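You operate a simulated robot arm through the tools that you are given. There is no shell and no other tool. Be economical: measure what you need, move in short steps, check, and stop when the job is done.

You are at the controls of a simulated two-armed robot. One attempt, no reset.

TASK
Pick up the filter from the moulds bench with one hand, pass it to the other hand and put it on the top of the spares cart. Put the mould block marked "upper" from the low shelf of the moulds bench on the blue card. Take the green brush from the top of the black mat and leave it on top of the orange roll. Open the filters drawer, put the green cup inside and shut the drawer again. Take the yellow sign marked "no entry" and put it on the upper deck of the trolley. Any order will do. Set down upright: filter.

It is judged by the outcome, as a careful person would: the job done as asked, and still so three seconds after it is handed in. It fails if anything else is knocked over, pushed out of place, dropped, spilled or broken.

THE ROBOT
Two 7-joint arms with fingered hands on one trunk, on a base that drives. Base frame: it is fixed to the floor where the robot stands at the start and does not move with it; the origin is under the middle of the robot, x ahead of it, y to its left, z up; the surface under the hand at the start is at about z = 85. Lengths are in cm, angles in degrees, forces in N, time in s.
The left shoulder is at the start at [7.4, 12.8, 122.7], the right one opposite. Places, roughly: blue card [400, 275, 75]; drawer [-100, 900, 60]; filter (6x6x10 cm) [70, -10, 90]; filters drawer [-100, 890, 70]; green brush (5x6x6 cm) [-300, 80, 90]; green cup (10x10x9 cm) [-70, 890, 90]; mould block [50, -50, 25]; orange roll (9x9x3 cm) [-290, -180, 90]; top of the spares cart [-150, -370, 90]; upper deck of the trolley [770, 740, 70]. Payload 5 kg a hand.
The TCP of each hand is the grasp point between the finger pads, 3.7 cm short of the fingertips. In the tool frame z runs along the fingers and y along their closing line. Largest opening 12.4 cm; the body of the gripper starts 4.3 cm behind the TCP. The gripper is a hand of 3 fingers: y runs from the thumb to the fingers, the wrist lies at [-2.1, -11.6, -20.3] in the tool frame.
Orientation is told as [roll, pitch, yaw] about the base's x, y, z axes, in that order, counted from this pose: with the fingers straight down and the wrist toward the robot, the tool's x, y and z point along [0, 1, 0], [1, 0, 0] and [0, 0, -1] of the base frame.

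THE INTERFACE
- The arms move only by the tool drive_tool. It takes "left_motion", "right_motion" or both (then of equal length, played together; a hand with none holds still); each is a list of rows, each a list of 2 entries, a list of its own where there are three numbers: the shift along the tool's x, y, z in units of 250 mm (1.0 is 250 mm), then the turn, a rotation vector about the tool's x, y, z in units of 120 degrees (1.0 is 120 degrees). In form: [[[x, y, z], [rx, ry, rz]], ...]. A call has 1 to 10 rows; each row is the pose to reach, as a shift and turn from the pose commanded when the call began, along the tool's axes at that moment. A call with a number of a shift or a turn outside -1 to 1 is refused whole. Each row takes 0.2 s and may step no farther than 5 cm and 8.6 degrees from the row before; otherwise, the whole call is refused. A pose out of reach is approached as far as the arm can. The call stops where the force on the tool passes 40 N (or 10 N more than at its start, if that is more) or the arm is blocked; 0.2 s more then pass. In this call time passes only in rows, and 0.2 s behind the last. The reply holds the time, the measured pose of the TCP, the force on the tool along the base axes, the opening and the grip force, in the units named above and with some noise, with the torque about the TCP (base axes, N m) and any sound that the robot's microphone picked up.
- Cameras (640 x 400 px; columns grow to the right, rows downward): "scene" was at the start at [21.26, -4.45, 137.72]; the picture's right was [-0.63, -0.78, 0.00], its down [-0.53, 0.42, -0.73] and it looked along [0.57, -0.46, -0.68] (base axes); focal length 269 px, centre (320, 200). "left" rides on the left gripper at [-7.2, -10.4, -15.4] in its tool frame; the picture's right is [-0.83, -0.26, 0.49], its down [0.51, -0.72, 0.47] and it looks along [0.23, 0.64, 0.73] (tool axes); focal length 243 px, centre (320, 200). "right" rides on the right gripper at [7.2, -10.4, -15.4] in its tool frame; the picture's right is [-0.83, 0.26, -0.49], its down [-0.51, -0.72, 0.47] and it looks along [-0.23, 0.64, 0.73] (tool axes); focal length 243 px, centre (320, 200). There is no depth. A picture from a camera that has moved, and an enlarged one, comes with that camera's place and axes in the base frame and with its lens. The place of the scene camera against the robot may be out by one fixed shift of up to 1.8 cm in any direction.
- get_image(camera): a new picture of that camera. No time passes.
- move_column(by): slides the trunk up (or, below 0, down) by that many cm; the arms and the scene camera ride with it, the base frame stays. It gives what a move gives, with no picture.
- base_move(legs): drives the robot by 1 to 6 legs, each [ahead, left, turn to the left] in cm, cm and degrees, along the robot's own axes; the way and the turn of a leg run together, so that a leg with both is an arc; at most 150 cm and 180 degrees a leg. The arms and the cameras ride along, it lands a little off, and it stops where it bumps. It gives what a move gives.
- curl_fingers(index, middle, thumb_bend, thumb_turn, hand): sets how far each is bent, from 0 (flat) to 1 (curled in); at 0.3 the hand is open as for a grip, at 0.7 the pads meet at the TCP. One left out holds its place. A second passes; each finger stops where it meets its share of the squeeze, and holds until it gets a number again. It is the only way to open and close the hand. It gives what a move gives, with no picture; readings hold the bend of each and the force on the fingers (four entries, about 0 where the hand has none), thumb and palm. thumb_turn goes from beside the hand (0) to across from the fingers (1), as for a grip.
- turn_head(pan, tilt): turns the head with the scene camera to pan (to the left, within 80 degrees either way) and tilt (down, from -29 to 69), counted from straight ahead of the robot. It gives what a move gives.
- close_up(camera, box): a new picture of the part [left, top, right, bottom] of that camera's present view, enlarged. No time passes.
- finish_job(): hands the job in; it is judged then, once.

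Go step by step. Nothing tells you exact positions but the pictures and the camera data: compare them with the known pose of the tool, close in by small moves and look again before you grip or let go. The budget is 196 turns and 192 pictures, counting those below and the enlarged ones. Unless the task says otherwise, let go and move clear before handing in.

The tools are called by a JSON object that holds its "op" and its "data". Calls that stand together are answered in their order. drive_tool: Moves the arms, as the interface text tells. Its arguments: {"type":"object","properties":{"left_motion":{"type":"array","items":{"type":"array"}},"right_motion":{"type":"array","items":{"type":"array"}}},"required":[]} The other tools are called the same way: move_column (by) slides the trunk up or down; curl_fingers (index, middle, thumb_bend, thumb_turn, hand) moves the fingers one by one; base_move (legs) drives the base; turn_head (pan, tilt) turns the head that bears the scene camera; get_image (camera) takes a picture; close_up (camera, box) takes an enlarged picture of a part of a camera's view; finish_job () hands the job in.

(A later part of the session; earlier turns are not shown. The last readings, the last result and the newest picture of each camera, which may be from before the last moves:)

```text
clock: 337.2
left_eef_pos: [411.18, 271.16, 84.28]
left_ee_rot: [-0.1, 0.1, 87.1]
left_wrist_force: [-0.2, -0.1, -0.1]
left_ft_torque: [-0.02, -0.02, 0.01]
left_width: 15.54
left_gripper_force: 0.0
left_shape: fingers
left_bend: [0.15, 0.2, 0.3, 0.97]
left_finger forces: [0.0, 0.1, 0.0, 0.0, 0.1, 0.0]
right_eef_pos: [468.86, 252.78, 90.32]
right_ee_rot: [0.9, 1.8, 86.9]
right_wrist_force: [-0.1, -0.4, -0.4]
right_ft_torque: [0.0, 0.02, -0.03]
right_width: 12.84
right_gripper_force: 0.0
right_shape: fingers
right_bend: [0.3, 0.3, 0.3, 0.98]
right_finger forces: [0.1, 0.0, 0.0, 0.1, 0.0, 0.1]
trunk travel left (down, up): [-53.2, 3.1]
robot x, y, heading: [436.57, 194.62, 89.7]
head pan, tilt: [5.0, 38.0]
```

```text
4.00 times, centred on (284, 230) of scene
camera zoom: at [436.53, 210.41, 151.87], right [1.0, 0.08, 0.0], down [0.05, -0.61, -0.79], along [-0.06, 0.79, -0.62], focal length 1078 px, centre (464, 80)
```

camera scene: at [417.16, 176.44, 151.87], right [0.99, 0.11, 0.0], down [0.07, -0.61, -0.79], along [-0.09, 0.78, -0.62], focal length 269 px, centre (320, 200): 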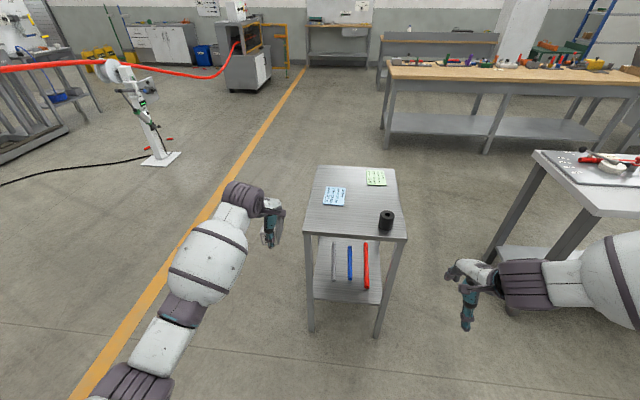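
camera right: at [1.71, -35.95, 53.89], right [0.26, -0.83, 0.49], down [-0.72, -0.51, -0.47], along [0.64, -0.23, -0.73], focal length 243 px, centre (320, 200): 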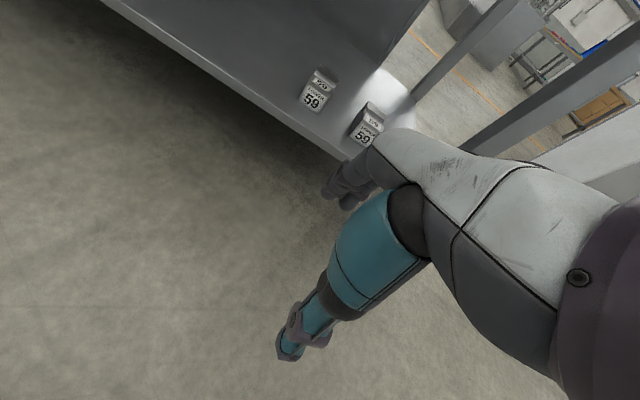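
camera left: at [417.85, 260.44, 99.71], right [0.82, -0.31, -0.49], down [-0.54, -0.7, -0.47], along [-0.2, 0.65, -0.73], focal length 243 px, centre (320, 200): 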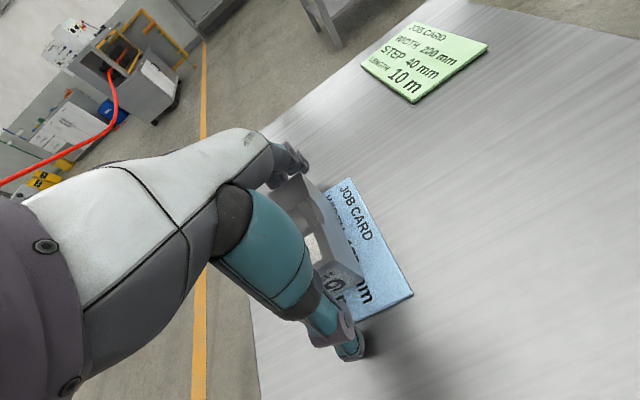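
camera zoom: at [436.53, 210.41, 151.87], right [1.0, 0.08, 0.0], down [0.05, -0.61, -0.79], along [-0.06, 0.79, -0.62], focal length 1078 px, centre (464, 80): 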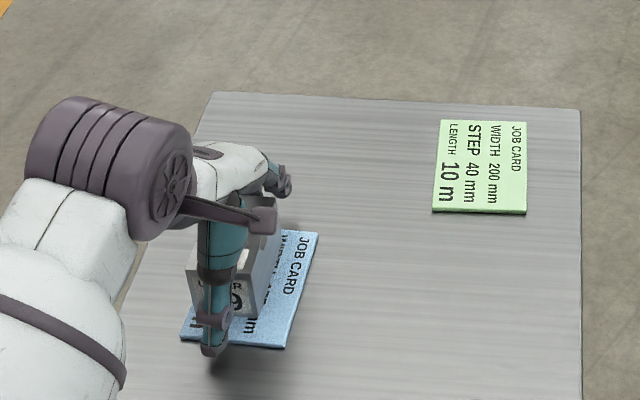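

{"op": "drive_tool", "data": {"left_motion": [[[0, 0, -0.12], [0, 0, 0]], [[0, 0, -0.28], [0, 0, 0]], [[0, 0, -0.44], [0, 0, 0]]]}}

{"op": "base_move", "data": {"legs": [[-35, 0, 0]]}}

{"op": "turn_head", "data": {"pan": 15, "tilt": 22}}

{"op": "get_image", "data": {"camera": "scene"}}

{"op": "close_up", "data": {"camera": "scene", "box": [300, 180, 460, 280]}}

```text
clock: 338.0
left_eef_pos: [411.21, 270.8, 95.2]
left_ee_rot: [0.0, 0.1, 87.0]
left_wrist_force: [-0.1, 0.9, -0.7]
left_ft_torque: [0.01, -0.04, -0.02]
left_width: 15.52
left_gripper_force: 0.0
left_shape: fingers
left_bend: [0.15, 0.2, 0.3, 0.97]
left_finger forces: [0.1, 0.1, 0.1, 0.0, 0.0, 0.0]
right_eef_pos: [468.88, 252.66, 90.36]
right_ee_rot: [0.9, 1.7, 86.9]
right_wrist_force: [0.0, -0.6, -0.2]
right_ft_torque: [0.01, -0.06, 0.01]
right_width: 12.9
right_gripper_force: 0.0
right_shape: fingers
right_bend: [0.3, 0.3, 0.3, 0.98]
right_finger forces: [0.0, 0.0, 0.0, 0.0, 0.1, 0.0]
trunk travel left (down, up): [-53.2, 3.1]
robot x, y, heading: [436.31, 194.18, 89.8]
head pan, tilt: [5.0, 38.0]
```

```text
clock: 340.2
left_eef_pos: [411.15, 236.17, 95.07]
left_ee_rot: [-0.1, 0.2, 86.9]
left_wrist_force: [0.0, 1.0, -0.7]
left_ft_torque: [0.0, 0.0, -0.02]
left_width: 15.57
left_gripper_force: 0.0
left_shape: fingers
left_bend: [0.15, 0.2, 0.3, 0.97]
left_finger forces: [0.1, 0.0, 0.0, 0.0, 0.0, 0.1]
right_eef_pos: [468.71, 217.74, 90.28]
right_ee_rot: [0.9, 1.8, 86.7]
right_wrist_force: [0.3, 0.8, -0.4]
right_ft_torque: [0.02, -0.02, 0.03]
right_width: 12.89
right_gripper_force: 0.0
right_shape: fingers
right_bend: [0.3, 0.3, 0.3, 0.98]
right_finger forces: [0.1, 0.0, 0.1, 0.0, 0.0, 0.0]
trunk travel left (down, up): [-53.2, 3.1]
robot x, y, heading: [436.33, 159.13, 89.5]
head pan, tilt: [5.0, 38.0]
```

```text
clock: 341.0
left_eef_pos: [411.18, 235.93, 95.33]
left_ee_rot: [0.0, 0.1, 86.9]
left_wrist_force: [-0.1, -0.6, 0.1]
left_ft_torque: [0.0, 0.0, 0.0]
left_width: 15.5
left_gripper_force: 0.0
left_shape: fingers
left_bend: [0.15, 0.2, 0.3, 0.97]
left_finger forces: [0.0, 0.1, 0.0, 0.0, 0.0, 0.0]
right_eef_pos: [468.74, 217.72, 90.44]
right_ee_rot: [0.9, 1.7, 86.8]
right_wrist_force: [0.0, -0.3, 0.4]
right_ft_torque: [0.0, -0.01, 0.02]
right_width: 12.87
right_gripper_force: 0.1
right_shape: fingers
right_bend: [0.3, 0.3, 0.3, 0.98]
right_finger forces: [0.0, 0.0, 0.1, 0.1, 0.0, 0.0]
trunk travel left (down, up): [-53.2, 3.1]
robot x, y, heading: [436.14, 159.24, 89.6]
head pan, tilt: [15.0, 22.0]
```

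```text
53 pictures are left
camera scene: at [434.72, 175.69, 154.4], right [0.97, 0.25, 0.0], down [0.09, -0.36, -0.93], along [-0.23, 0.9, -0.37], focal length 269 px, centre (320, 200)
```

scene: 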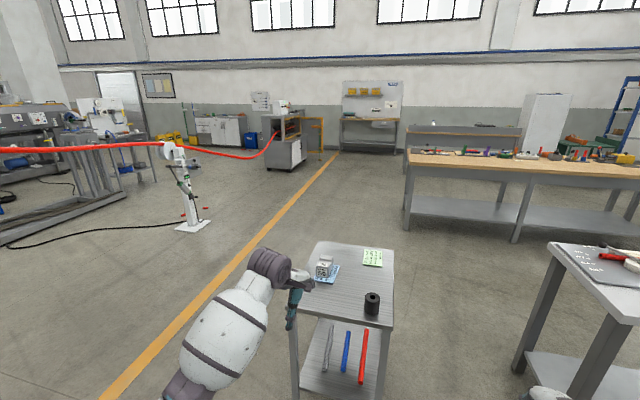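

```text
4.00 times, centred on (380, 230) of scene
camera zoom: at [434.72, 175.69, 154.4], right [0.97, 0.25, 0.0], down [0.09, -0.36, -0.93], along [-0.23, 0.9, -0.37], focal length 1078 px, centre (80, 80)
```

zoom: 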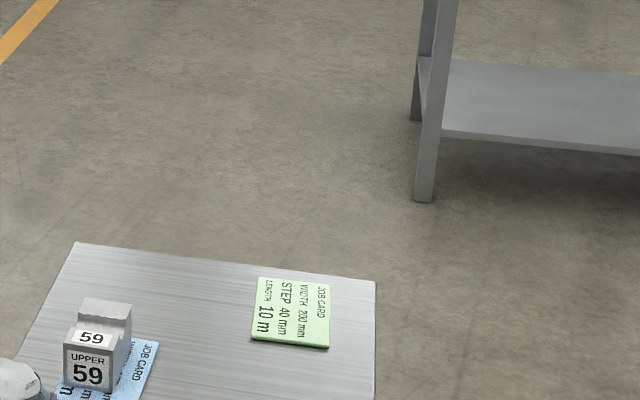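

The UPPER block stands on the blue card. Now looking for the sign, trolley and drawer.

{"op": "close_up", "data": {"camera": "scene", "box": [140, 85, 340, 175]}}

{"op": "turn_head", "data": {"pan": -40, "tilt": 15}}

{"op": "get_image", "data": {"camera": "scene"}}

```text
3.20 times, centred on (240, 130) of scene
camera zoom: at [434.72, 175.69, 154.4], right [0.97, 0.25, 0.0], down [0.09, -0.36, -0.93], along [-0.23, 0.9, -0.37], focal length 862 px, centre (576, 424)
```

zoom: 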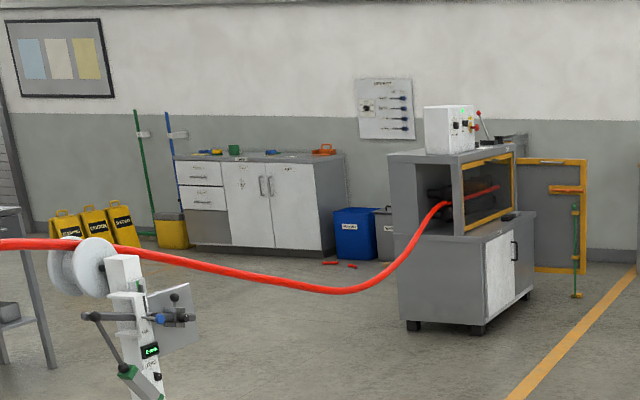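

```text
clock: 342.3
left_eef_pos: [411.16, 235.93, 95.21]
left_ee_rot: [-0.1, 0.2, 86.9]
left_wrist_force: [0.7, 1.0, 0.0]
left_ft_torque: [-0.01, -0.01, 0.02]
left_width: 15.55
left_gripper_force: 0.0
left_shape: fingers
left_bend: [0.15, 0.2, 0.3, 0.97]
left_finger forces: [0.0, 0.0, 0.1, 0.0, 0.1, 0.1]
right_eef_pos: [468.86, 217.73, 90.39]
right_ee_rot: [0.9, 1.8, 86.8]
right_wrist_force: [-0.1, 0.0, -0.3]
right_ft_torque: [-0.02, -0.02, 0.03]
right_width: 12.87
right_gripper_force: 0.1
right_shape: fingers
right_bend: [0.3, 0.3, 0.3, 0.98]
right_finger forces: [0.1, 0.0, 0.0, 0.1, 0.0, 0.0]
trunk travel left (down, up): [-53.2, 3.1]
robot x, y, heading: [436.47, 159.19, 89.8]
head pan, tilt: [-40.0, 15.0]
```

```text
50 pictures are left
camera scene: at [443.11, 173.9, 155.54], right [0.76, -0.65, 0.0], down [-0.17, -0.2, -0.97], along [0.63, 0.74, -0.26], focal length 269 px, centre (320, 200)
```

scene: 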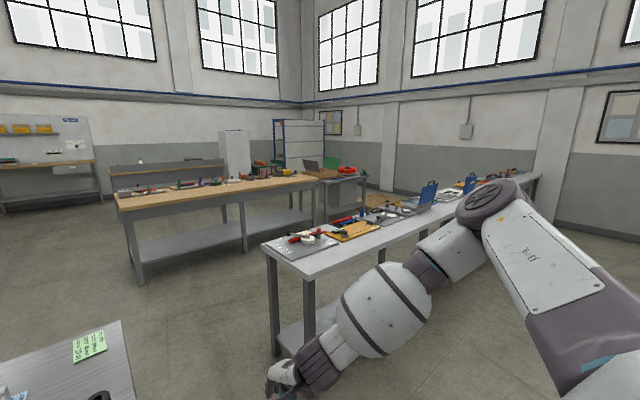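

Three yellow A-frame signs stand near the white cabinet at the far wall. I'll drive up the aisle to inspect the passage beyond the hose machine.

{"op": "base_move", "data": {"legs": [[0, 88, 0], [150, 0, 0], [150, 0, 0], [140, 0, 0]]}}

{"op": "turn_head", "data": {"pan": 20, "tilt": 18}}

{"op": "get_image", "data": {"camera": "scene"}}

```text
clock: 371.1
left_eef_pos: [325.06, 677.23, 95.24]
left_ee_rot: [-0.2, 0.1, 87.4]
left_wrist_force: [0.7, -0.8, -0.3]
left_ft_torque: [0.0, -0.03, 0.0]
left_width: 15.55
left_gripper_force: 0.2
left_shape: fingers
left_bend: [0.15, 0.2, 0.3, 0.97]
left_finger forces: [0.0, 0.1, 0.1, 0.0, 0.0, 0.0]
right_eef_pos: [382.95, 659.28, 90.4]
right_ee_rot: [0.9, 1.7, 87.4]
right_wrist_force: [-0.1, 0.1, -0.3]
right_ft_torque: [0.01, 0.04, 0.02]
right_width: 12.85
right_gripper_force: 0.1
right_shape: fingers
right_bend: [0.3, 0.3, 0.3, 0.98]
right_finger forces: [0.0, 0.0, 0.1, 0.0, 0.0, 0.1]
trunk travel left (down, up): [-53.2, 3.1]
robot x, y, heading: [350.81, 600.9, 90.3]
head pan, tilt: [-40.0, 15.0]
```

```text
clock: 372.4
left_eef_pos: [325.18, 677.32, 95.14]
left_ee_rot: [-0.1, 0.2, 87.4]
left_wrist_force: [0.0, -0.1, 0.2]
left_ft_torque: [-0.02, 0.01, 0.0]
left_width: 15.56
left_gripper_force: 0.0
left_shape: fingers
left_bend: [0.15, 0.2, 0.3, 0.97]
left_finger forces: [0.0, 0.1, 0.1, 0.0, 0.0, 0.1]
right_eef_pos: [382.74, 659.37, 90.3]
right_ee_rot: [0.8, 1.8, 87.2]
right_wrist_force: [0.5, 0.2, -0.1]
right_ft_torque: [-0.01, -0.01, 0.01]
right_width: 12.87
right_gripper_force: 0.0
right_shape: fingers
right_bend: [0.3, 0.3, 0.3, 0.98]
right_finger forces: [0.0, 0.0, 0.1, 0.0, 0.1, 0.0]
trunk travel left (down, up): [-53.2, 3.1]
robot x, y, heading: [350.87, 600.36, 90.0]
head pan, tilt: [20.0, 18.0]
```

```text
49 pictures are left
camera scene: at [348.4, 616.97, 155.05], right [0.94, 0.34, 0.0], down [0.11, -0.29, -0.95], along [-0.33, 0.89, -0.31], focal length 269 px, centre (320, 200)
```

scene: 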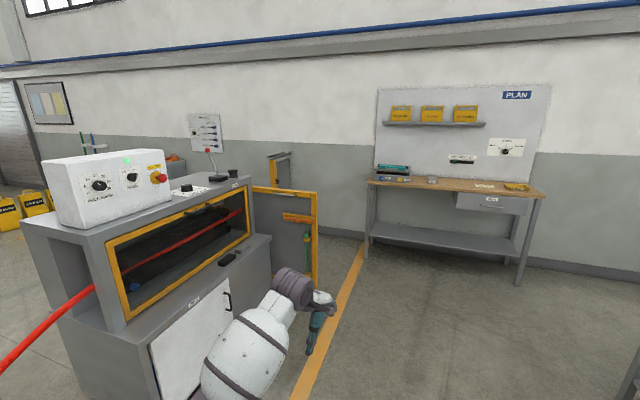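

The passage beyond the machine is too narrow (gate post and bench), so I'll return by the southern loop.

{"op": "base_move", "data": {"legs": [[-150, 0, 0], [-150, 0, 0], [-140, 0, 0], [-150, 10, 0], [-138, 15, 0], [0, 0, -90]]}}

```text
refused: leg 4 is longer than a leg can be; nothing moved
```

{"op": "base_move", "data": {"legs": [[-149, 0, 0], [-149, 0, 0], [-142, 0, 0], [-148, 10, 0], [-140, 15, 0], [0, 0, -90]]}}

```text
clock: 410.9
left_eef_pos: [406.98, -100.61, 95.29]
left_ee_rot: [-0.2, 0.2, -0.7]
left_wrist_force: [0.3, 0.1, -0.1]
left_ft_torque: [-0.02, -0.04, 0.0]
left_width: 15.55
left_gripper_force: 0.1
left_shape: fingers
left_bend: [0.15, 0.2, 0.3, 0.97]
left_finger forces: [0.0, 0.0, 0.0, 0.0, 0.0, 0.0]
right_eef_pos: [390.85, -158.94, 90.37]
right_ee_rot: [0.9, 1.9, -0.9]
right_wrist_force: [-0.2, 0.2, 0.2]
right_ft_torque: [0.02, 0.0, -0.02]
right_width: 12.86
right_gripper_force: 0.2
right_shape: fingers
right_bend: [0.3, 0.3, 0.3, 0.98]
right_finger forces: [0.0, 0.0, 0.0, 0.1, 0.1, 0.0]
trunk travel left (down, up): [-53.2, 3.1]
robot x, y, heading: [331.04, -128.61, 2.0]
head pan, tilt: [20.0, 18.0]
```

{"op": "base_move", "data": {"legs": [[-140, 3, -2], [-140, 0, 0], [-88, 0, 0], [0, 0, 90], [140, 0, 0]]}}

{"op": "turn_head", "data": {"pan": 0, "tilt": 20}}

{"op": "get_image", "data": {"camera": "scene"}}

```text
clock: 438.9
left_eef_pos: [-63.02, 86.99, 95.39]
left_ee_rot: [-0.1, 0.1, 88.1]
left_wrist_force: [0.2, -0.1, -0.4]
left_ft_torque: [-0.02, 0.0, -0.03]
left_width: 15.56
left_gripper_force: 0.1
left_shape: fingers
left_bend: [0.15, 0.2, 0.3, 0.97]
left_finger forces: [0.0, 0.0, 0.0, 0.0, 0.0, 0.0]
right_eef_pos: [-5.0, 69.99, 90.43]
right_ee_rot: [1.0, 1.6, 88.1]
right_wrist_force: [-0.1, 0.0, 0.9]
right_ft_torque: [-0.01, -0.01, 0.03]
right_width: 12.9
right_gripper_force: 0.1
right_shape: fingers
right_bend: [0.3, 0.3, 0.3, 0.98]
right_finger forces: [0.0, 0.0, 0.0, 0.0, 0.0, 0.1]
trunk travel left (down, up): [-53.2, 3.1]
robot x, y, heading: [-36.05, 11.15, 90.9]
head pan, tilt: [20.0, 18.0]
```

```text
clock: 439.8
left_eef_pos: [-63.03, 87.1, 95.2]
left_ee_rot: [0.0, 0.0, 88.2]
left_wrist_force: [0.7, 0.3, 0.3]
left_ft_torque: [-0.02, -0.02, 0.0]
left_width: 15.54
left_gripper_force: 0.1
left_shape: fingers
left_bend: [0.15, 0.2, 0.3, 0.97]
left_finger forces: [0.0, 0.1, 0.0, 0.1, 0.1, 0.1]
right_eef_pos: [-4.96, 70.02, 90.47]
right_ee_rot: [1.0, 1.8, 88.2]
right_wrist_force: [-0.6, 0.1, -0.9]
right_ft_torque: [-0.01, 0.01, -0.01]
right_width: 12.89
right_gripper_force: 0.1
right_shape: fingers
right_bend: [0.3, 0.3, 0.3, 0.98]
right_finger forces: [0.0, 0.0, 0.1, 0.1, 0.1, 0.0]
trunk travel left (down, up): [-53.2, 3.1]
robot x, y, heading: [-36.32, 10.85, 91.1]
head pan, tilt: [0.0, 20.0]
```

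```text
48 pictures are left
camera scene: at [-35.71, 27.78, 154.72], right [1.0, 0.02, 0.0], down [0.01, -0.34, -0.94], along [-0.02, 0.94, -0.34], focal length 269 px, centre (320, 200)
```

scene: 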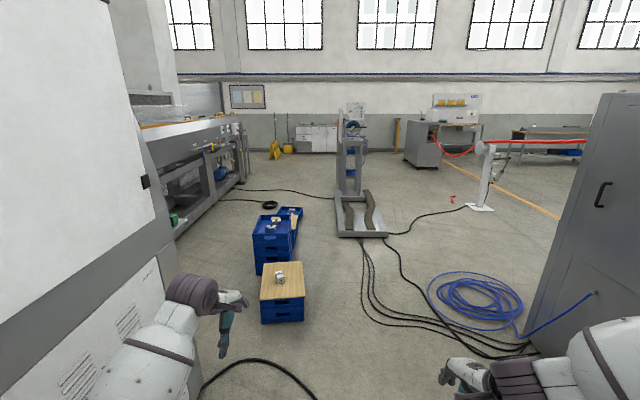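

{"op": "close_up", "data": {"camera": "scene", "box": [190, 120, 430, 300]}}

```text
2.22 times, centred on (310, 210) of scene
camera zoom: at [-35.71, 27.78, 154.72], right [1.0, 0.02, 0.0], down [0.01, -0.34, -0.94], along [-0.02, 0.94, -0.34], focal length 599 px, centre (342, 178)
```

zoom: 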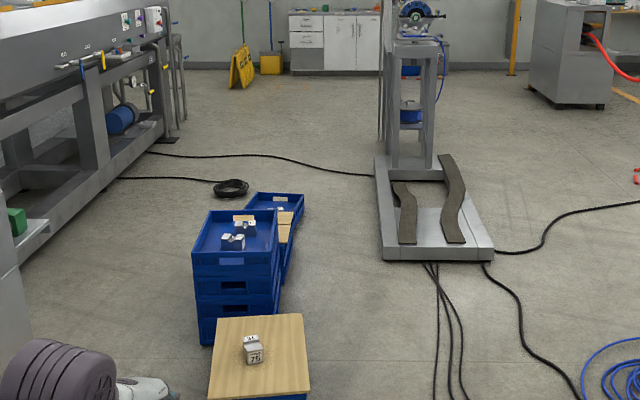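

The way is on the right of the crates, then between the lift base and the blue hose coil. Driving that path in legs.

{"op": "base_move", "data": {"legs": [[118, -42, -1], [120, 0, 0], [75, -103, 0], [140, 0, 0], [145, 0, 0], [80, 105, 0]]}}

{"op": "turn_head", "data": {"pan": 15, "tilt": 22}}

{"op": "get_image", "data": {"camera": "scene"}}

```text
clock: 483.1
left_eef_pos: [-43.36, 756.51, 95.13]
left_ee_rot: [0.1, 0.1, 89.8]
left_wrist_force: [-0.3, 0.8, -0.1]
left_ft_torque: [0.02, 0.0, 0.02]
left_width: 15.54
left_gripper_force: 0.0
left_shape: fingers
left_bend: [0.15, 0.2, 0.3, 0.97]
left_finger forces: [0.0, 0.0, 0.1, 0.0, 0.1, 0.0]
right_eef_pos: [15.03, 741.01, 90.42]
right_ee_rot: [0.9, 1.7, 89.8]
right_wrist_force: [-0.3, 0.4, -0.5]
right_ft_torque: [0.03, 0.03, 0.0]
right_width: 12.86
right_gripper_force: 0.0
right_shape: fingers
right_bend: [0.3, 0.3, 0.3, 0.98]
right_finger forces: [0.1, 0.0, 0.0, 0.1, 0.1, 0.1]
trunk travel left (down, up): [-53.2, 3.1]
robot x, y, heading: [-14.5, 681.24, 92.6]
head pan, tilt: [0.0, 20.0]
```

```text
clock: 483.9
left_eef_pos: [-43.46, 756.51, 95.26]
left_ee_rot: [-0.2, 0.1, 90.0]
left_wrist_force: [0.2, -0.4, 0.3]
left_ft_torque: [0.01, 0.03, 0.01]
left_width: 15.56
left_gripper_force: 0.0
left_shape: fingers
left_bend: [0.15, 0.2, 0.3, 0.97]
left_finger forces: [0.0, 0.0, 0.0, 0.1, 0.1, 0.0]
right_eef_pos: [15.03, 741.02, 90.37]
right_ee_rot: [0.9, 1.8, 89.9]
right_wrist_force: [-0.3, -0.3, 0.0]
right_ft_torque: [-0.01, -0.01, -0.03]
right_width: 12.88
right_gripper_force: 0.2
right_shape: fingers
right_bend: [0.3, 0.3, 0.3, 0.98]
right_finger forces: [0.1, 0.0, 0.1, 0.1, 0.1, 0.0]
trunk travel left (down, up): [-53.2, 3.1]
robot x, y, heading: [-14.39, 680.83, 92.7]
head pan, tilt: [15.0, 22.0]
```

```text
46 pictures are left
camera scene: at [-16.77, 697.43, 154.4], right [0.95, 0.3, 0.0], down [0.11, -0.36, -0.93], along [-0.28, 0.88, -0.37], focal length 269 px, centre (320, 200)
```

scene: 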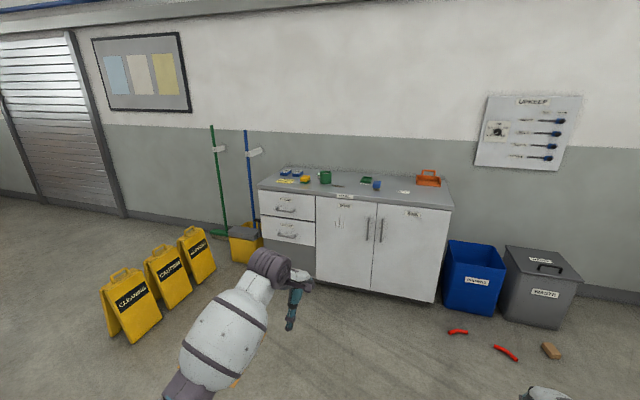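

{"op": "close_up", "data": {"camera": "scene", "box": [235, 155, 395, 275]}}

{"op": "close_up", "data": {"camera": "scene", "box": [90, 215, 250, 345]}}

```text
3.33 times, centred on (315, 215) of scene
camera zoom: at [-16.77, 697.43, 154.4], right [0.95, 0.3, 0.0], down [0.11, -0.36, -0.93], along [-0.28, 0.88, -0.37], focal length 898 px, centre (337, 150)
```

zoom: 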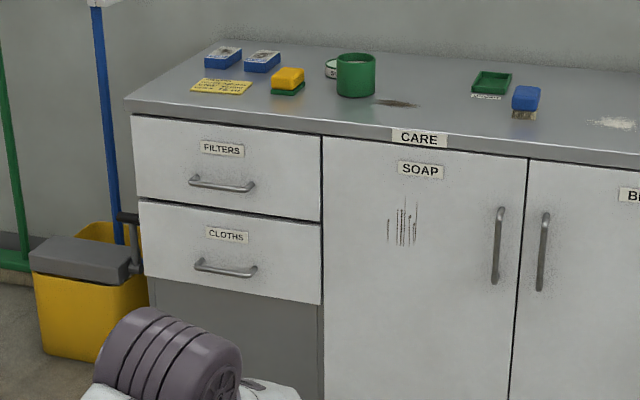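

```text
3.08 times, centred on (170, 280) of scene
camera zoom: at [-16.77, 697.43, 154.4], right [0.95, 0.3, 0.0], down [0.11, -0.36, -0.93], along [-0.28, 0.88, -0.37], focal length 829 px, centre (782, -46)
```

zoom: 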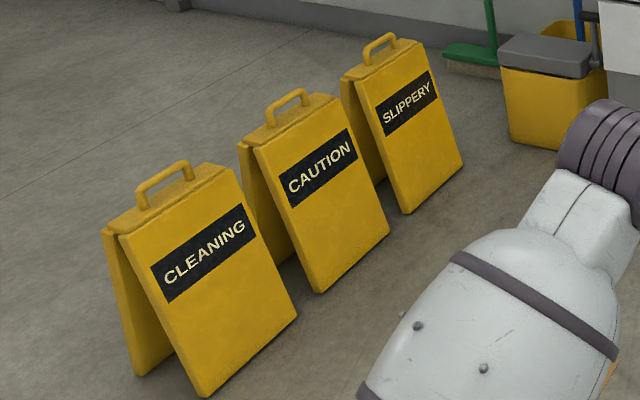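

These three are cleaning, caution and slippery; the "no entry" sign is probably one of the yellow signs on the PLAN shelf. First the cup and drawer here: "FILTERS" is the top-left drawer, cup near (-76, 897). Preparing the arms and driving closer.

{"op": "drive_tool", "data": {"right_motion": [[[0.115, 0.1, -0.08], [0, 0, 0]], [[0.23, 0.2, -0.16], [0, 0, 0]], [[0.345, 0.3, -0.24], [0, 0, 0]], [[0.46, 0.4, -0.32], [0, 0, 0]], [[0.575, 0.5, -0.4], [0, 0, 0]], [[0.69, 0.6, -0.48], [0, 0, 0]], [[0.805, 0.7, -0.56], [0, 0, 0]], [[0.92, 0.8, -0.64], [0, 0, 0]]], "left_motion": [[[0, -0.09, -0.05], [0, 0, 0]], [[0, -0.18, -0.1], [0, 0, 0]], [[0, -0.27, -0.15], [0, 0, 0]], [[0, -0.36, -0.2], [0, 0, 0]], [[0, -0.45, -0.25], [0, 0, 0]], [[0, -0.54, -0.3], [0, 0, 0]], [[0, -0.63, -0.35], [0, 0, 0]], [[0, -0.72, -0.4], [0, 0, 0]]]}}

{"op": "base_move", "data": {"legs": [[0, 0, -2.7], [110, 73, 0]]}}

{"op": "get_image", "data": {"camera": "right"}}

```text
clock: 485.7
left_eef_pos: [-43.38, 738.52, 104.99]
left_ee_rot: [0.0, 0.1, 89.8]
left_wrist_force: [-0.6, -0.2, 0.3]
left_ft_torque: [0.0, -0.04, -0.04]
left_width: 15.54
left_gripper_force: 0.1
left_shape: fingers
left_bend: [0.15, 0.2, 0.3, 0.97]
left_finger forces: [0.0, 0.1, 0.0, 0.1, 0.0, 0.0]
right_eef_pos: [-7.79, 761.73, 105.91]
right_ee_rot: [0.8, 1.7, 89.7]
right_wrist_force: [-0.8, -0.1, 0.3]
right_ft_torque: [-0.02, -0.03, -0.01]
right_width: 12.86
right_gripper_force: 0.2
right_shape: fingers
right_bend: [0.3, 0.3, 0.3, 0.98]
right_finger forces: [0.0, 0.0, 0.0, 0.0, 0.0, 0.0]
trunk travel left (down, up): [-53.2, 3.1]
robot x, y, heading: [-14.26, 680.88, 92.4]
head pan, tilt: [15.0, 22.0]
```

```text
clock: 492.9
left_eef_pos: [-113.07, 849.82, 105.07]
left_ee_rot: [0.0, 0.1, 87.2]
left_wrist_force: [-0.7, 0.4, -0.7]
left_ft_torque: [-0.04, -0.02, -0.01]
left_width: 15.54
left_gripper_force: 0.0
left_shape: fingers
left_bend: [0.15, 0.2, 0.3, 0.97]
left_finger forces: [0.0, 0.1, 0.0, 0.1, 0.0, 0.0]
right_eef_pos: [-76.43, 871.36, 105.96]
right_ee_rot: [0.9, 1.8, 87.1]
right_wrist_force: [-0.2, -0.7, -0.6]
right_ft_torque: [0.02, -0.01, 0.01]
right_width: 12.87
right_gripper_force: 0.1
right_shape: fingers
right_bend: [0.3, 0.3, 0.3, 0.98]
right_finger forces: [0.1, 0.1, 0.1, 0.1, 0.1, 0.0]
trunk travel left (down, up): [-53.2, 3.1]
robot x, y, heading: [-86.85, 790.83, 90.2]
head pan, tilt: [15.0, 22.0]
```

```text
43 pictures are left
camera right: at [-83.93, 861.73, 121.75], right [0.85, 0.23, 0.47], down [0.46, -0.76, -0.46], along [0.25, 0.61, -0.75], focal length 243 px, centre (320, 200)
```

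right: 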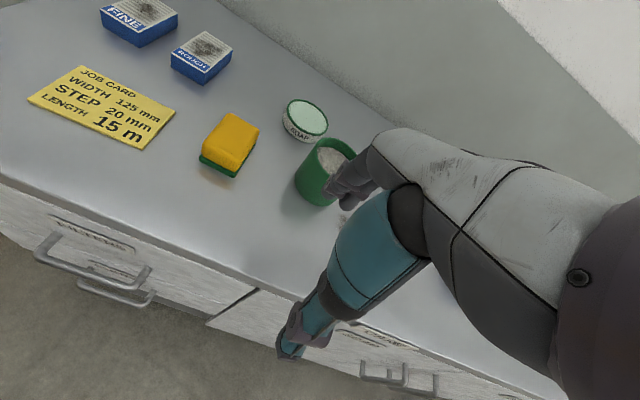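

Cup top centre is at about (-75, 893); a soap jar is just behind-left. I'll yaw the hand -12° to keep clear of it, open wider and move over.

{"op": "curl_fingers", "data": {"hand": "right", "index": 0.2, "middle": 0.2, "thumb_bend": 0.22}}

{"op": "drive_tool", "data": {"right_motion": [[[0, 0, 0], [-0.007, -0.004, 0.05]], [[0.0, 0, 0], [-0.015, -0.008, 0.1]]]}}

{"op": "base_move", "data": {"legs": [[20, 0, 0]]}}

{"op": "get_image", "data": {"camera": "right"}}

```text
clock: 493.9
left_eef_pos: [-113.05, 849.86, 105.2]
left_ee_rot: [0.0, 0.1, 87.3]
left_wrist_force: [0.5, -0.2, 0.2]
left_ft_torque: [-0.01, 0.01, -0.04]
left_width: 15.55
left_gripper_force: 0.1
left_shape: fingers
left_bend: [0.15, 0.2, 0.3, 0.97]
left_finger forces: [0.0, 0.1, 0.0, 0.1, 0.1, 0.0]
right_eef_pos: [-76.37, 871.4, 105.95]
right_ee_rot: [1.0, 1.8, 87.0]
right_wrist_force: [-0.1, 0.2, -0.7]
right_ft_torque: [0.01, 0.01, -0.01]
right_width: 15.44
right_gripper_force: 0.0
right_shape: fingers
right_bend: [0.2, 0.2, 0.22, 0.98]
right_finger forces: [0.0, 0.0, 0.1, 0.1, 0.1, 0.0]
trunk travel left (down, up): [-53.2, 3.1]
robot x, y, heading: [-86.81, 791.23, 89.6]
head pan, tilt: [15.0, 22.0]
```

```text
clock: 494.5
left_eef_pos: [-113.12, 849.88, 105.21]
left_ee_rot: [-0.2, 0.1, 87.3]
left_wrist_force: [-0.3, 0.9, 0.3]
left_ft_torque: [0.03, -0.02, 0.01]
left_width: 15.56
left_gripper_force: 0.0
left_shape: fingers
left_bend: [0.15, 0.2, 0.3, 0.97]
left_finger forces: [0.0, 0.0, 0.0, 0.0, 0.0, 0.0]
right_eef_pos: [-75.83, 870.83, 106.24]
right_ee_rot: [-0.1, -0.1, 75.0]
right_wrist_force: [0.6, -0.1, 0.6]
right_ft_torque: [0.01, 0.02, 0.02]
right_width: 15.46
right_gripper_force: 0.1
right_shape: fingers
right_bend: [0.2, 0.2, 0.22, 0.98]
right_finger forces: [0.0, 0.1, 0.0, 0.0, 0.0, 0.0]
right hand out of reach, approached as far as the arm can: row 2
trunk travel left (down, up): [-53.2, 3.1]
robot x, y, heading: [-87.2, 791.07, 90.3]
head pan, tilt: [15.0, 22.0]
```

```text
clock: 496.1
left_eef_pos: [-113.22, 869.59, 105.33]
left_ee_rot: [-0.1, -0.1, 87.2]
left_wrist_force: [0.3, -0.4, 1.0]
left_ft_torque: [0.05, 0.04, 0.04]
left_width: 15.55
left_gripper_force: 0.0
left_shape: fingers
left_bend: [0.15, 0.2, 0.3, 0.97]
left_finger forces: [0.1, 0.0, 0.0, 0.1, 0.1, 0.0]
right_eef_pos: [-75.86, 890.6, 106.55]
right_ee_rot: [-0.2, -0.2, 75.2]
right_wrist_force: [0.8, 0.0, -0.5]
right_ft_torque: [0.0, 0.02, -0.01]
right_width: 15.44
right_gripper_force: 0.0
right_shape: fingers
right_bend: [0.2, 0.2, 0.22, 0.98]
right_finger forces: [0.1, 0.1, 0.0, 0.1, 0.1, 0.0]
trunk travel left (down, up): [-53.2, 3.1]
robot x, y, heading: [-86.83, 810.91, 89.9]
head pan, tilt: [15.0, 22.0]
```

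```text
42 pictures are left
camera right: at [-85.62, 882.34, 121.8], right [0.87, 0.04, 0.5], down [0.31, -0.83, -0.47], along [0.39, 0.56, -0.73], focal length 243 px, centre (320, 200)
```

right: 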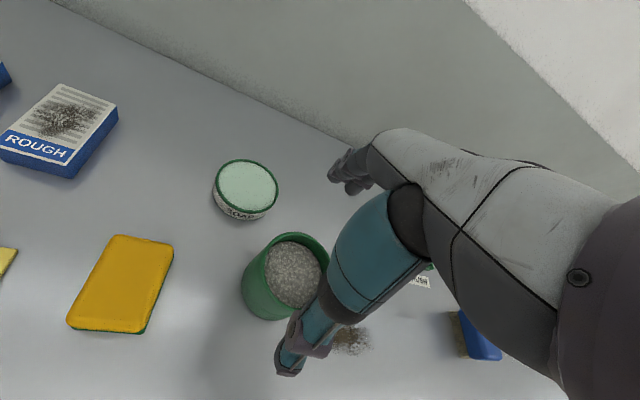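

The cup holds granules, so it must stay level. It's centred at (-74.2, 891.4); descending around it.

{"op": "drive_tool", "data": {"right_motion": [[[-0.054, 0.048, 0.05], [0, 0, 0]], [[-0.054, 0.048, 0.2], [0, 0, 0]], [[-0.054, 0.048, 0.36], [0, 0, 0]], [[-0.054, 0.048, 0.5], [0, 0, 0]], [[-0.054, 0.048, 0.6], [0, 0, 0]]]}}

{"op": "get_image", "data": {"camera": "right"}}

```text
clock: 497.3
left_eef_pos: [-113.1, 869.84, 105.26]
left_ee_rot: [-0.1, 0.1, 87.2]
left_wrist_force: [-0.8, -0.4, 0.0]
left_ft_torque: [-0.02, 0.01, -0.03]
left_width: 15.54
left_gripper_force: 0.1
left_shape: fingers
left_bend: [0.15, 0.2, 0.3, 0.97]
left_finger forces: [0.1, 0.0, 0.0, 0.0, 0.0, 0.0]
right_eef_pos: [-70.53, 888.89, 94.87]
right_ee_rot: [-0.2, 0.0, 75.2]
right_wrist_force: [0.4, 0.1, -0.2]
right_ft_torque: [0.01, -0.04, -0.01]
right_width: 15.44
right_gripper_force: 0.0
right_shape: fingers
right_bend: [0.2, 0.2, 0.22, 0.98]
right_finger forces: [0.0, 0.0, 0.0, 0.1, 0.1, 0.0]
right hand out of reach, approached as far as the arm can: row 2, 3, 4, 5
trunk travel left (down, up): [-53.2, 3.1]
robot x, y, heading: [-86.72, 811.14, 89.7]
head pan, tilt: [15.0, 22.0]
```

```text
41 pictures are left
camera right: at [-80.26, 880.59, 110.22], right [0.87, 0.04, 0.49], down [0.31, -0.83, -0.47], along [0.39, 0.56, -0.73], focal length 243 px, centre (320, 200)
```

right: 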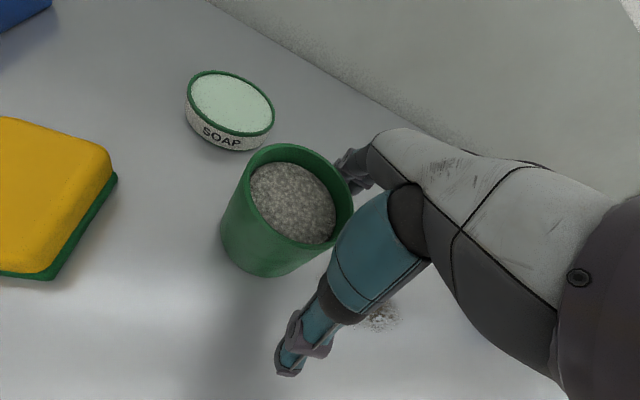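

The arm drifted at its reach limit. Rising vertically, then lowering the trunk to regain reach before trying again.

{"op": "drive_tool", "data": {"right_motion": [[[0, 0, -0.15], [0, 0, 0]], [[0, 0, -0.3], [0, 0, 0]], [[0, 0, -0.42], [0, 0, 0]]]}}

{"op": "move_column", "data": {"by": 3}}

```text
clock: 498.1
left_eef_pos: [-113.08, 869.78, 105.18]
left_ee_rot: [-0.2, 0.1, 87.3]
left_wrist_force: [0.2, 0.2, 0.4]
left_ft_torque: [-0.01, 0.0, -0.02]
left_width: 15.56
left_gripper_force: 0.1
left_shape: fingers
left_bend: [0.15, 0.2, 0.3, 0.97]
left_finger forces: [0.0, 0.0, 0.1, 0.1, 0.1, 0.1]
right_eef_pos: [-70.66, 888.86, 105.68]
right_ee_rot: [-0.2, 0.0, 75.2]
right_wrist_force: [0.2, -0.7, 0.6]
right_ft_torque: [0.01, 0.0, -0.01]
right_width: 15.47
right_gripper_force: 0.0
right_shape: fingers
right_bend: [0.2, 0.2, 0.22, 0.98]
right_finger forces: [0.1, 0.0, 0.0, 0.0, 0.0, 0.0]
trunk travel left (down, up): [-53.2, 3.1]
robot x, y, heading: [-86.58, 811.14, 89.9]
head pan, tilt: [15.0, 22.0]
```

```text
clock: 498.9
left_eef_pos: [-113.11, 869.68, 107.91]
left_ee_rot: [0.0, 0.3, 87.2]
left_wrist_force: [0.0, -0.2, -0.3]
left_ft_torque: [0.03, 0.04, 0.01]
left_width: 15.55
left_gripper_force: 0.1
left_shape: fingers
left_bend: [0.15, 0.2, 0.3, 0.97]
left_finger forces: [0.0, 0.1, 0.0, 0.0, 0.0, 0.1]
right_eef_pos: [-70.57, 888.88, 108.03]
right_ee_rot: [-0.3, 0.3, 75.2]
right_wrist_force: [0.3, 0.3, -1.1]
right_ft_torque: [-0.01, -0.03, 0.02]
right_width: 15.45
right_gripper_force: 0.0
right_shape: fingers
right_bend: [0.2, 0.2, 0.22, 0.98]
right_finger forces: [0.0, 0.0, 0.0, 0.0, 0.0, 0.0]
trunk travel left (down, up): [-56.2, 0.1]
robot x, y, heading: [-86.8, 811.05, 90.2]
head pan, tilt: [15.0, 22.0]
```

{"op": "base_move", "data": {"legs": [[0, 13, 0]]}}

{"op": "drive_tool", "data": {"right_motion": [[[-0.17, 0.1, 0], [0, 0, 0]], [[-0.342, 0.208, 0], [0, 0, 0]]]}}

{"op": "move_column", "data": {"by": -9}}

{"op": "get_image", "data": {"camera": "right"}}

```text
clock: 500.7
left_eef_pos: [-125.97, 869.75, 108.32]
left_ee_rot: [0.0, 0.1, 87.3]
left_wrist_force: [0.3, -0.1, 0.0]
left_ft_torque: [-0.01, 0.02, -0.03]
left_width: 15.55
left_gripper_force: 0.1
left_shape: fingers
left_bend: [0.15, 0.2, 0.3, 0.97]
left_finger forces: [0.0, 0.1, 0.0, 0.0, 0.0, 0.0]
right_eef_pos: [-83.46, 888.99, 108.34]
right_ee_rot: [-0.2, -0.1, 75.3]
right_wrist_force: [-0.9, -0.3, -0.4]
right_ft_torque: [0.01, -0.01, 0.03]
right_width: 15.43
right_gripper_force: 0.0
right_shape: fingers
right_bend: [0.2, 0.2, 0.22, 0.98]
right_finger forces: [0.0, 0.0, 0.0, 0.1, 0.0, 0.1]
trunk travel left (down, up): [-56.2, 0.1]
robot x, y, heading: [-99.73, 810.8, 90.0]
head pan, tilt: [15.0, 22.0]
```

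```text
refused: row 2 steps farther than a row can; nothing moved
```

```text
clock: 501.9
left_eef_pos: [-126.12, 869.74, 99.26]
left_ee_rot: [0.0, 0.1, 87.5]
left_wrist_force: [-0.5, 0.7, 0.0]
left_ft_torque: [-0.02, 0.01, 0.03]
left_width: 15.57
left_gripper_force: 0.1
left_shape: fingers
left_bend: [0.15, 0.2, 0.3, 0.97]
left_finger forces: [0.2, 0.0, 0.0, 0.0, 0.0, 0.1]
right_eef_pos: [-83.68, 888.87, 99.47]
right_ee_rot: [-0.2, -0.1, 75.2]
right_wrist_force: [0.2, 0.7, 0.5]
right_ft_torque: [0.02, 0.0, -0.03]
right_width: 15.46
right_gripper_force: 0.1
right_shape: fingers
right_bend: [0.2, 0.2, 0.22, 0.98]
right_finger forces: [0.1, 0.0, 0.1, 0.0, 0.0, 0.0]
trunk travel left (down, up): [-47.2, 9.1]
robot x, y, heading: [-99.26, 810.98, 90.0]
head pan, tilt: [15.0, 22.0]
```

```text
40 pictures are left
camera right: at [-93.27, 880.65, 114.8], right [0.87, 0.04, 0.5], down [0.31, -0.83, -0.47], along [0.39, 0.56, -0.73], focal length 243 px, centre (320, 200)
```

right: 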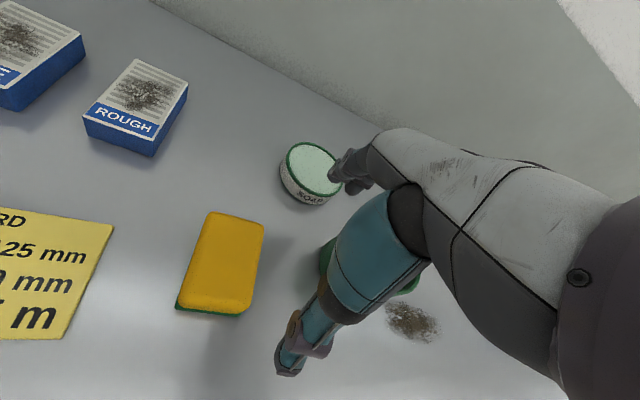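

{"op": "drive_tool", "data": {"right_motion": [[[0, 0, -0.12], [0, 0, 0]], [[-0.12, 0.07, -0.12], [0, 0, 0]], [[-0.24, 0.14, -0.12], [0, 0, 0]], [[-0.348, 0.211, -0.1], [0, 0, 0]]]}}

{"op": "get_image", "data": {"camera": "right"}}

```text
clock: 502.9
left_eef_pos: [-126.06, 869.73, 99.08]
left_ee_rot: [0.0, 0.1, 87.3]
left_wrist_force: [-1.1, -0.2, -0.5]
left_ft_torque: [0.0, 0.0, -0.02]
left_width: 15.57
left_gripper_force: 0.1
left_shape: fingers
left_bend: [0.15, 0.2, 0.3, 0.97]
left_finger forces: [0.0, 0.1, 0.0, 0.1, 0.1, 0.0]
right_eef_pos: [-73.68, 891.76, 101.9]
right_ee_rot: [-0.1, -0.1, 75.4]
right_wrist_force: [-0.1, 0.0, -0.2]
right_ft_torque: [-0.01, 0.03, -0.01]
right_width: 15.44
right_gripper_force: 0.1
right_shape: fingers
right_bend: [0.2, 0.2, 0.22, 0.98]
right_finger forces: [0.1, 0.1, 0.0, 0.0, 0.0, 0.0]
trunk travel left (down, up): [-47.2, 9.1]
robot x, y, heading: [-99.75, 811.07, 90.1]
head pan, tilt: [15.0, 22.0]
```

```text
39 pictures are left
camera right: at [-83.37, 883.49, 117.22], right [0.87, 0.04, 0.49], down [0.31, -0.83, -0.47], along [0.39, 0.56, -0.73], focal length 243 px, centre (320, 200)
```

right: 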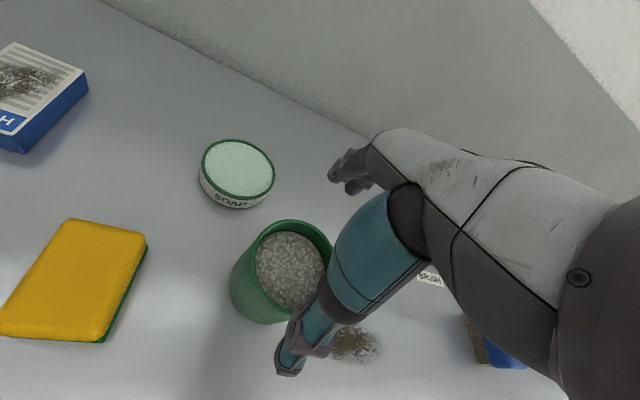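

Aligned within 5 mm. Descending.

{"op": "drive_tool", "data": {"right_motion": [[[0.015, 0, 0.15], [0, 0, 0]], [[0.015, 0, 0.3], [0, 0, 0]], [[0.015, 0, 0.43], [0, 0, 0]]]}}

{"op": "get_image", "data": {"camera": "right"}}

```text
clock: 503.7
left_eef_pos: [-126.12, 869.46, 99.34]
left_ee_rot: [-0.1, -0.1, 87.4]
left_wrist_force: [-0.4, -0.8, 0.3]
left_ft_torque: [-0.01, -0.01, -0.02]
left_width: 15.56
left_gripper_force: 0.0
left_shape: fingers
left_bend: [0.15, 0.2, 0.3, 0.97]
left_finger forces: [0.0, 0.0, 0.0, 0.0, 0.0, 0.0]
right_eef_pos: [-74.41, 891.85, 91.67]
right_ee_rot: [-0.1, -0.6, 75.3]
right_wrist_force: [-0.5, 8.7, 21.8]
right_ft_torque: [-0.02, 0.08, -0.04]
right_width: 16.05
right_gripper_force: 12.4
right_shape: fingers
right_bend: [0.18, 0.2, 0.22, 0.97]
right_finger forces: [17.9, 0.0, 0.0, 0.1, 7.8, 0.0]
trunk travel left (down, up): [-47.2, 9.1]
robot x, y, heading: [-99.51, 811.21, 90.1]
head pan, tilt: [15.0, 22.0]
```

```text
38 pictures are left
camera right: at [-84.08, 883.48, 106.96], right [0.87, 0.04, 0.5], down [0.31, -0.82, -0.48], along [0.39, 0.57, -0.73], focal length 243 px, centre (320, 200)
```

right: 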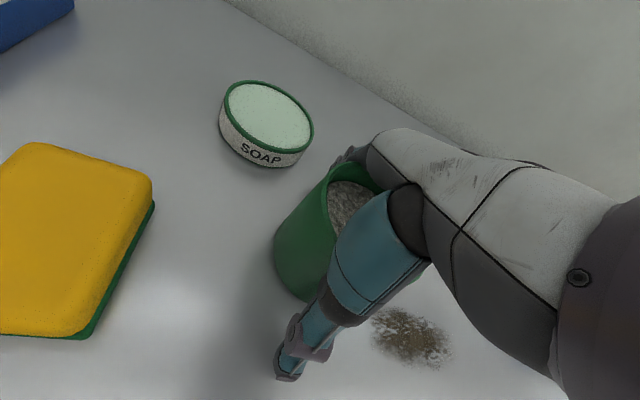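

The rim touched the fingers' roots. Raising 1.3 cm and gripping the upper half of the cup.

{"op": "drive_tool", "data": {"right_motion": [[[0.0, 0, -0.055], [0, 0, 0]]]}}

{"op": "curl_fingers", "data": {"hand": "right", "index": 0.5, "middle": 0.5, "thumb_bend": 0.5}}

{"op": "get_image", "data": {"camera": "right"}}

```text
clock: 504.1
left_eef_pos: [-126.01, 869.79, 99.19]
left_ee_rot: [0.0, 0.2, 87.4]
left_wrist_force: [-0.5, 0.7, -0.1]
left_ft_torque: [0.03, -0.01, 0.03]
left_width: 15.53
left_gripper_force: 0.0
left_shape: fingers
left_bend: [0.15, 0.2, 0.3, 0.97]
left_finger forces: [0.0, 0.0, 0.0, 0.0, 0.0, 0.0]
right_eef_pos: [-74.17, 891.71, 92.07]
right_ee_rot: [-0.4, 0.3, 75.2]
right_wrist_force: [-0.9, -0.4, 0.5]
right_ft_torque: [-0.02, -0.03, 0.02]
right_width: 15.74
right_gripper_force: 2.8
right_shape: fingers
right_bend: [0.2, 0.2, 0.22, 0.97]
right_finger forces: [2.6, 0.0, 0.1, 0.0, 2.6, 0.1]
trunk travel left (down, up): [-47.2, 9.1]
robot x, y, heading: [-99.24, 810.91, 90.1]
head pan, tilt: [15.0, 22.0]
```

```text
clock: 505.1
left_eef_pos: [-126.05, 869.65, 99.19]
left_ee_rot: [0.0, 0.1, 87.3]
left_wrist_force: [-0.7, 0.8, -0.6]
left_ft_torque: [0.0, 0.02, 0.0]
left_width: 15.55
left_gripper_force: 0.0
left_shape: fingers
left_bend: [0.15, 0.2, 0.3, 0.97]
left_finger forces: [0.1, 0.0, 0.1, 0.0, 0.0, 0.0]
right_eef_pos: [-74.16, 891.76, 92.51]
right_ee_rot: [-0.2, 0.0, 75.2]
right_wrist_force: [1.0, -0.7, -0.5]
right_ft_torque: [0.02, -0.03, -0.05]
right_width: 11.04
right_gripper_force: 38.8
right_shape: fingers
right_bend: [0.29, 0.46, 0.49, 0.97]
right_finger forces: [29.8, 6.7, 0.0, 0.1, 40.6, 0.0]
trunk travel left (down, up): [-47.2, 9.1]
robot x, y, heading: [-99.57, 811.0, 90.0]
head pan, tilt: [15.0, 22.0]
```

```text
37 pictures are left
camera right: at [-83.92, 883.54, 107.78], right [0.87, 0.04, 0.5], down [0.31, -0.83, -0.47], along [0.39, 0.56, -0.73], focal length 243 px, centre (320, 200)
```

right: 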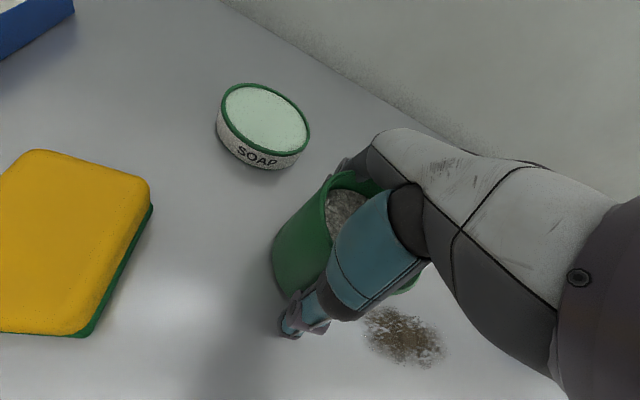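

Cup gripped. Lifting it, stepping back, and preparing the left hand to take the drawer handle (bar at about (-100, 868, 70)).

{"op": "drive_tool", "data": {"right_motion": [[[0, 0, -0.1], [0, 0, 0]], [[0, 0, -0.25], [0, 0, 0]], [[0, 0, -0.4], [0, 0, 0]]]}}

{"op": "base_move", "data": {"legs": [[-13, -12, 0]]}}

{"op": "curl_fingers", "data": {"hand": "left", "index": 0.45, "middle": 0.45, "thumb_bend": 0.45}}

{"op": "drive_tool", "data": {"left_motion": [[[-0.069, 0.011, 0.12], [-0.0625, 0, 0]], [[-0.138, 0.022, 0.245], [-0.125, 0, 0]], [[-0.207, 0.034, 0.37], [-0.1875, 0, 0]], [[-0.276, 0.045, 0.49], [-0.25, 0, 0]], [[-0.345, 0.056, 0.61], [-0.3125, 0, 0]], [[-0.414, 0.067, 0.735], [-0.375, 0, 0]], [[-0.483, 0.079, 0.86], [-0.4375, 0, 0]], [[-0.552, 0.09, 0.98], [-0.5, 0, 0]]]}}

{"op": "turn_head", "data": {"pan": 5, "tilt": 45}}

{"op": "get_image", "data": {"camera": "scene"}}

```text
clock: 505.9
left_eef_pos: [-126.03, 869.65, 99.16]
left_ee_rot: [-0.1, -0.1, 87.4]
left_wrist_force: [0.1, -0.4, -0.6]
left_ft_torque: [-0.01, 0.02, 0.02]
left_width: 15.56
left_gripper_force: 0.1
left_shape: fingers
left_bend: [0.15, 0.2, 0.3, 0.97]
left_finger forces: [0.0, 0.0, 0.1, 0.0, 0.0, 0.0]
right_eef_pos: [-74.09, 891.86, 102.51]
right_ee_rot: [-0.1, -0.1, 75.3]
right_wrist_force: [0.1, -0.7, -2.7]
right_ft_torque: [0.02, 0.04, -0.03]
right_width: 11.01
right_gripper_force: 38.3
right_shape: fingers
right_bend: [0.29, 0.46, 0.49, 0.97]
right_finger forces: [29.8, 6.4, 0.1, 0.0, 39.8, 0.0]
trunk travel left (down, up): [-47.2, 9.1]
robot x, y, heading: [-99.59, 810.8, 90.2]
head pan, tilt: [15.0, 22.0]
```

```text
clock: 507.6
left_eef_pos: [-114.19, 857.0, 99.15]
left_ee_rot: [-0.1, 0.1, 87.5]
left_wrist_force: [0.0, 0.0, 0.1]
left_ft_torque: [-0.01, -0.01, 0.02]
left_width: 15.59
left_gripper_force: 0.0
left_shape: fingers
left_bend: [0.15, 0.2, 0.3, 0.97]
left_finger forces: [0.0, 0.0, 0.1, 0.0, 0.1, 0.0]
right_eef_pos: [-62.28, 879.15, 102.47]
right_ee_rot: [-0.4, 0.0, 75.3]
right_wrist_force: [-0.1, 0.6, -2.2]
right_ft_torque: [0.0, -0.03, -0.01]
right_width: 10.98
right_gripper_force: 38.2
right_shape: fingers
right_bend: [0.29, 0.46, 0.49, 0.97]
right_finger forces: [29.9, 6.5, 0.1, 0.0, 39.7, 0.0]
trunk travel left (down, up): [-47.2, 9.1]
robot x, y, heading: [-87.79, 798.25, 90.3]
head pan, tilt: [15.0, 22.0]
```

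```text
clock: 508.6
left_eef_pos: [-114.2, 856.97, 99.08]
left_ee_rot: [0.0, 0.0, 87.4]
left_wrist_force: [0.7, -0.4, -0.6]
left_ft_torque: [-0.01, 0.01, -0.01]
left_width: 8.4
left_gripper_force: 0.1
left_shape: fingers
left_bend: [0.45, 0.45, 0.45, 0.97]
left_finger forces: [0.0, 0.1, 0.1, 0.0, 0.0, 0.0]
right_eef_pos: [-62.18, 879.16, 102.41]
right_ee_rot: [-0.2, 0.0, 75.3]
right_wrist_force: [-0.4, -0.6, -2.5]
right_ft_torque: [0.02, 0.02, 0.02]
right_width: 11.01
right_gripper_force: 37.7
right_shape: fingers
right_bend: [0.29, 0.46, 0.49, 0.97]
right_finger forces: [29.9, 6.5, 0.0, 0.0, 39.7, 0.1]
trunk travel left (down, up): [-47.2, 9.1]
robot x, y, heading: [-88.0, 798.29, 89.9]
head pan, tilt: [15.0, 22.0]
```

```text
clock: 510.6
left_eef_pos: [-103.48, 858.17, 74.02]
left_ee_rot: [10.7, -59.2, 76.3]
left_wrist_force: [-0.3, 0.4, -0.1]
left_ft_torque: [0.02, -0.01, 0.01]
left_width: 8.33
left_gripper_force: 0.0
left_shape: fingers
left_bend: [0.45, 0.45, 0.45, 0.97]
left_finger forces: [0.0, 0.1, 0.0, 0.1, 0.1, 0.1]
right_eef_pos: [-62.31, 879.07, 102.62]
right_ee_rot: [-0.2, -0.1, 75.3]
right_wrist_force: [0.9, 0.1, -1.9]
right_ft_torque: [0.02, 0.0, 0.01]
right_width: 10.95
right_gripper_force: 38.0
right_shape: fingers
right_bend: [0.29, 0.46, 0.49, 0.97]
right_finger forces: [29.7, 6.5, 0.1, 0.0, 39.6, 0.0]
trunk travel left (down, up): [-47.2, 9.1]
robot x, y, heading: [-88.03, 798.22, 90.3]
head pan, tilt: [15.0, 22.0]
stopped in row 8 (left hand): the arm was blocked; the commanded pose is now the measured one
```

```text
clock: 511.5
left_eef_pos: [-103.55, 858.16, 73.82]
left_ee_rot: [10.6, -59.2, 76.4]
left_wrist_force: [-0.3, 0.1, 0.2]
left_ft_torque: [0.0, -0.01, -0.02]
left_width: 8.32
left_gripper_force: 0.0
left_shape: fingers
left_bend: [0.45, 0.45, 0.45, 0.97]
left_finger forces: [0.1, 0.0, 0.1, 0.0, 0.0, 0.0]
right_eef_pos: [-62.34, 879.11, 102.38]
right_ee_rot: [-0.2, -0.1, 75.3]
right_wrist_force: [-0.3, -0.1, -2.3]
right_ft_torque: [-0.01, 0.03, 0.06]
right_width: 10.99
right_gripper_force: 38.1
right_shape: fingers
right_bend: [0.29, 0.46, 0.49, 0.97]
right_finger forces: [29.8, 6.4, 0.1, 0.0, 39.7, 0.0]
trunk travel left (down, up): [-47.2, 9.1]
robot x, y, heading: [-87.73, 798.14, 90.3]
head pan, tilt: [5.0, 45.0]
```

```text
36 pictures are left
camera scene: at [-87.68, 818.87, 143.3], right [1.0, 0.09, 0.0], down [0.06, -0.7, -0.71], along [-0.06, 0.7, -0.71], focal length 269 px, centre (320, 200)
```

scene: 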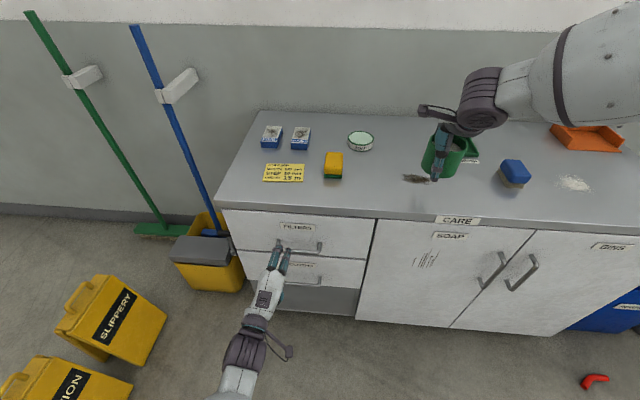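

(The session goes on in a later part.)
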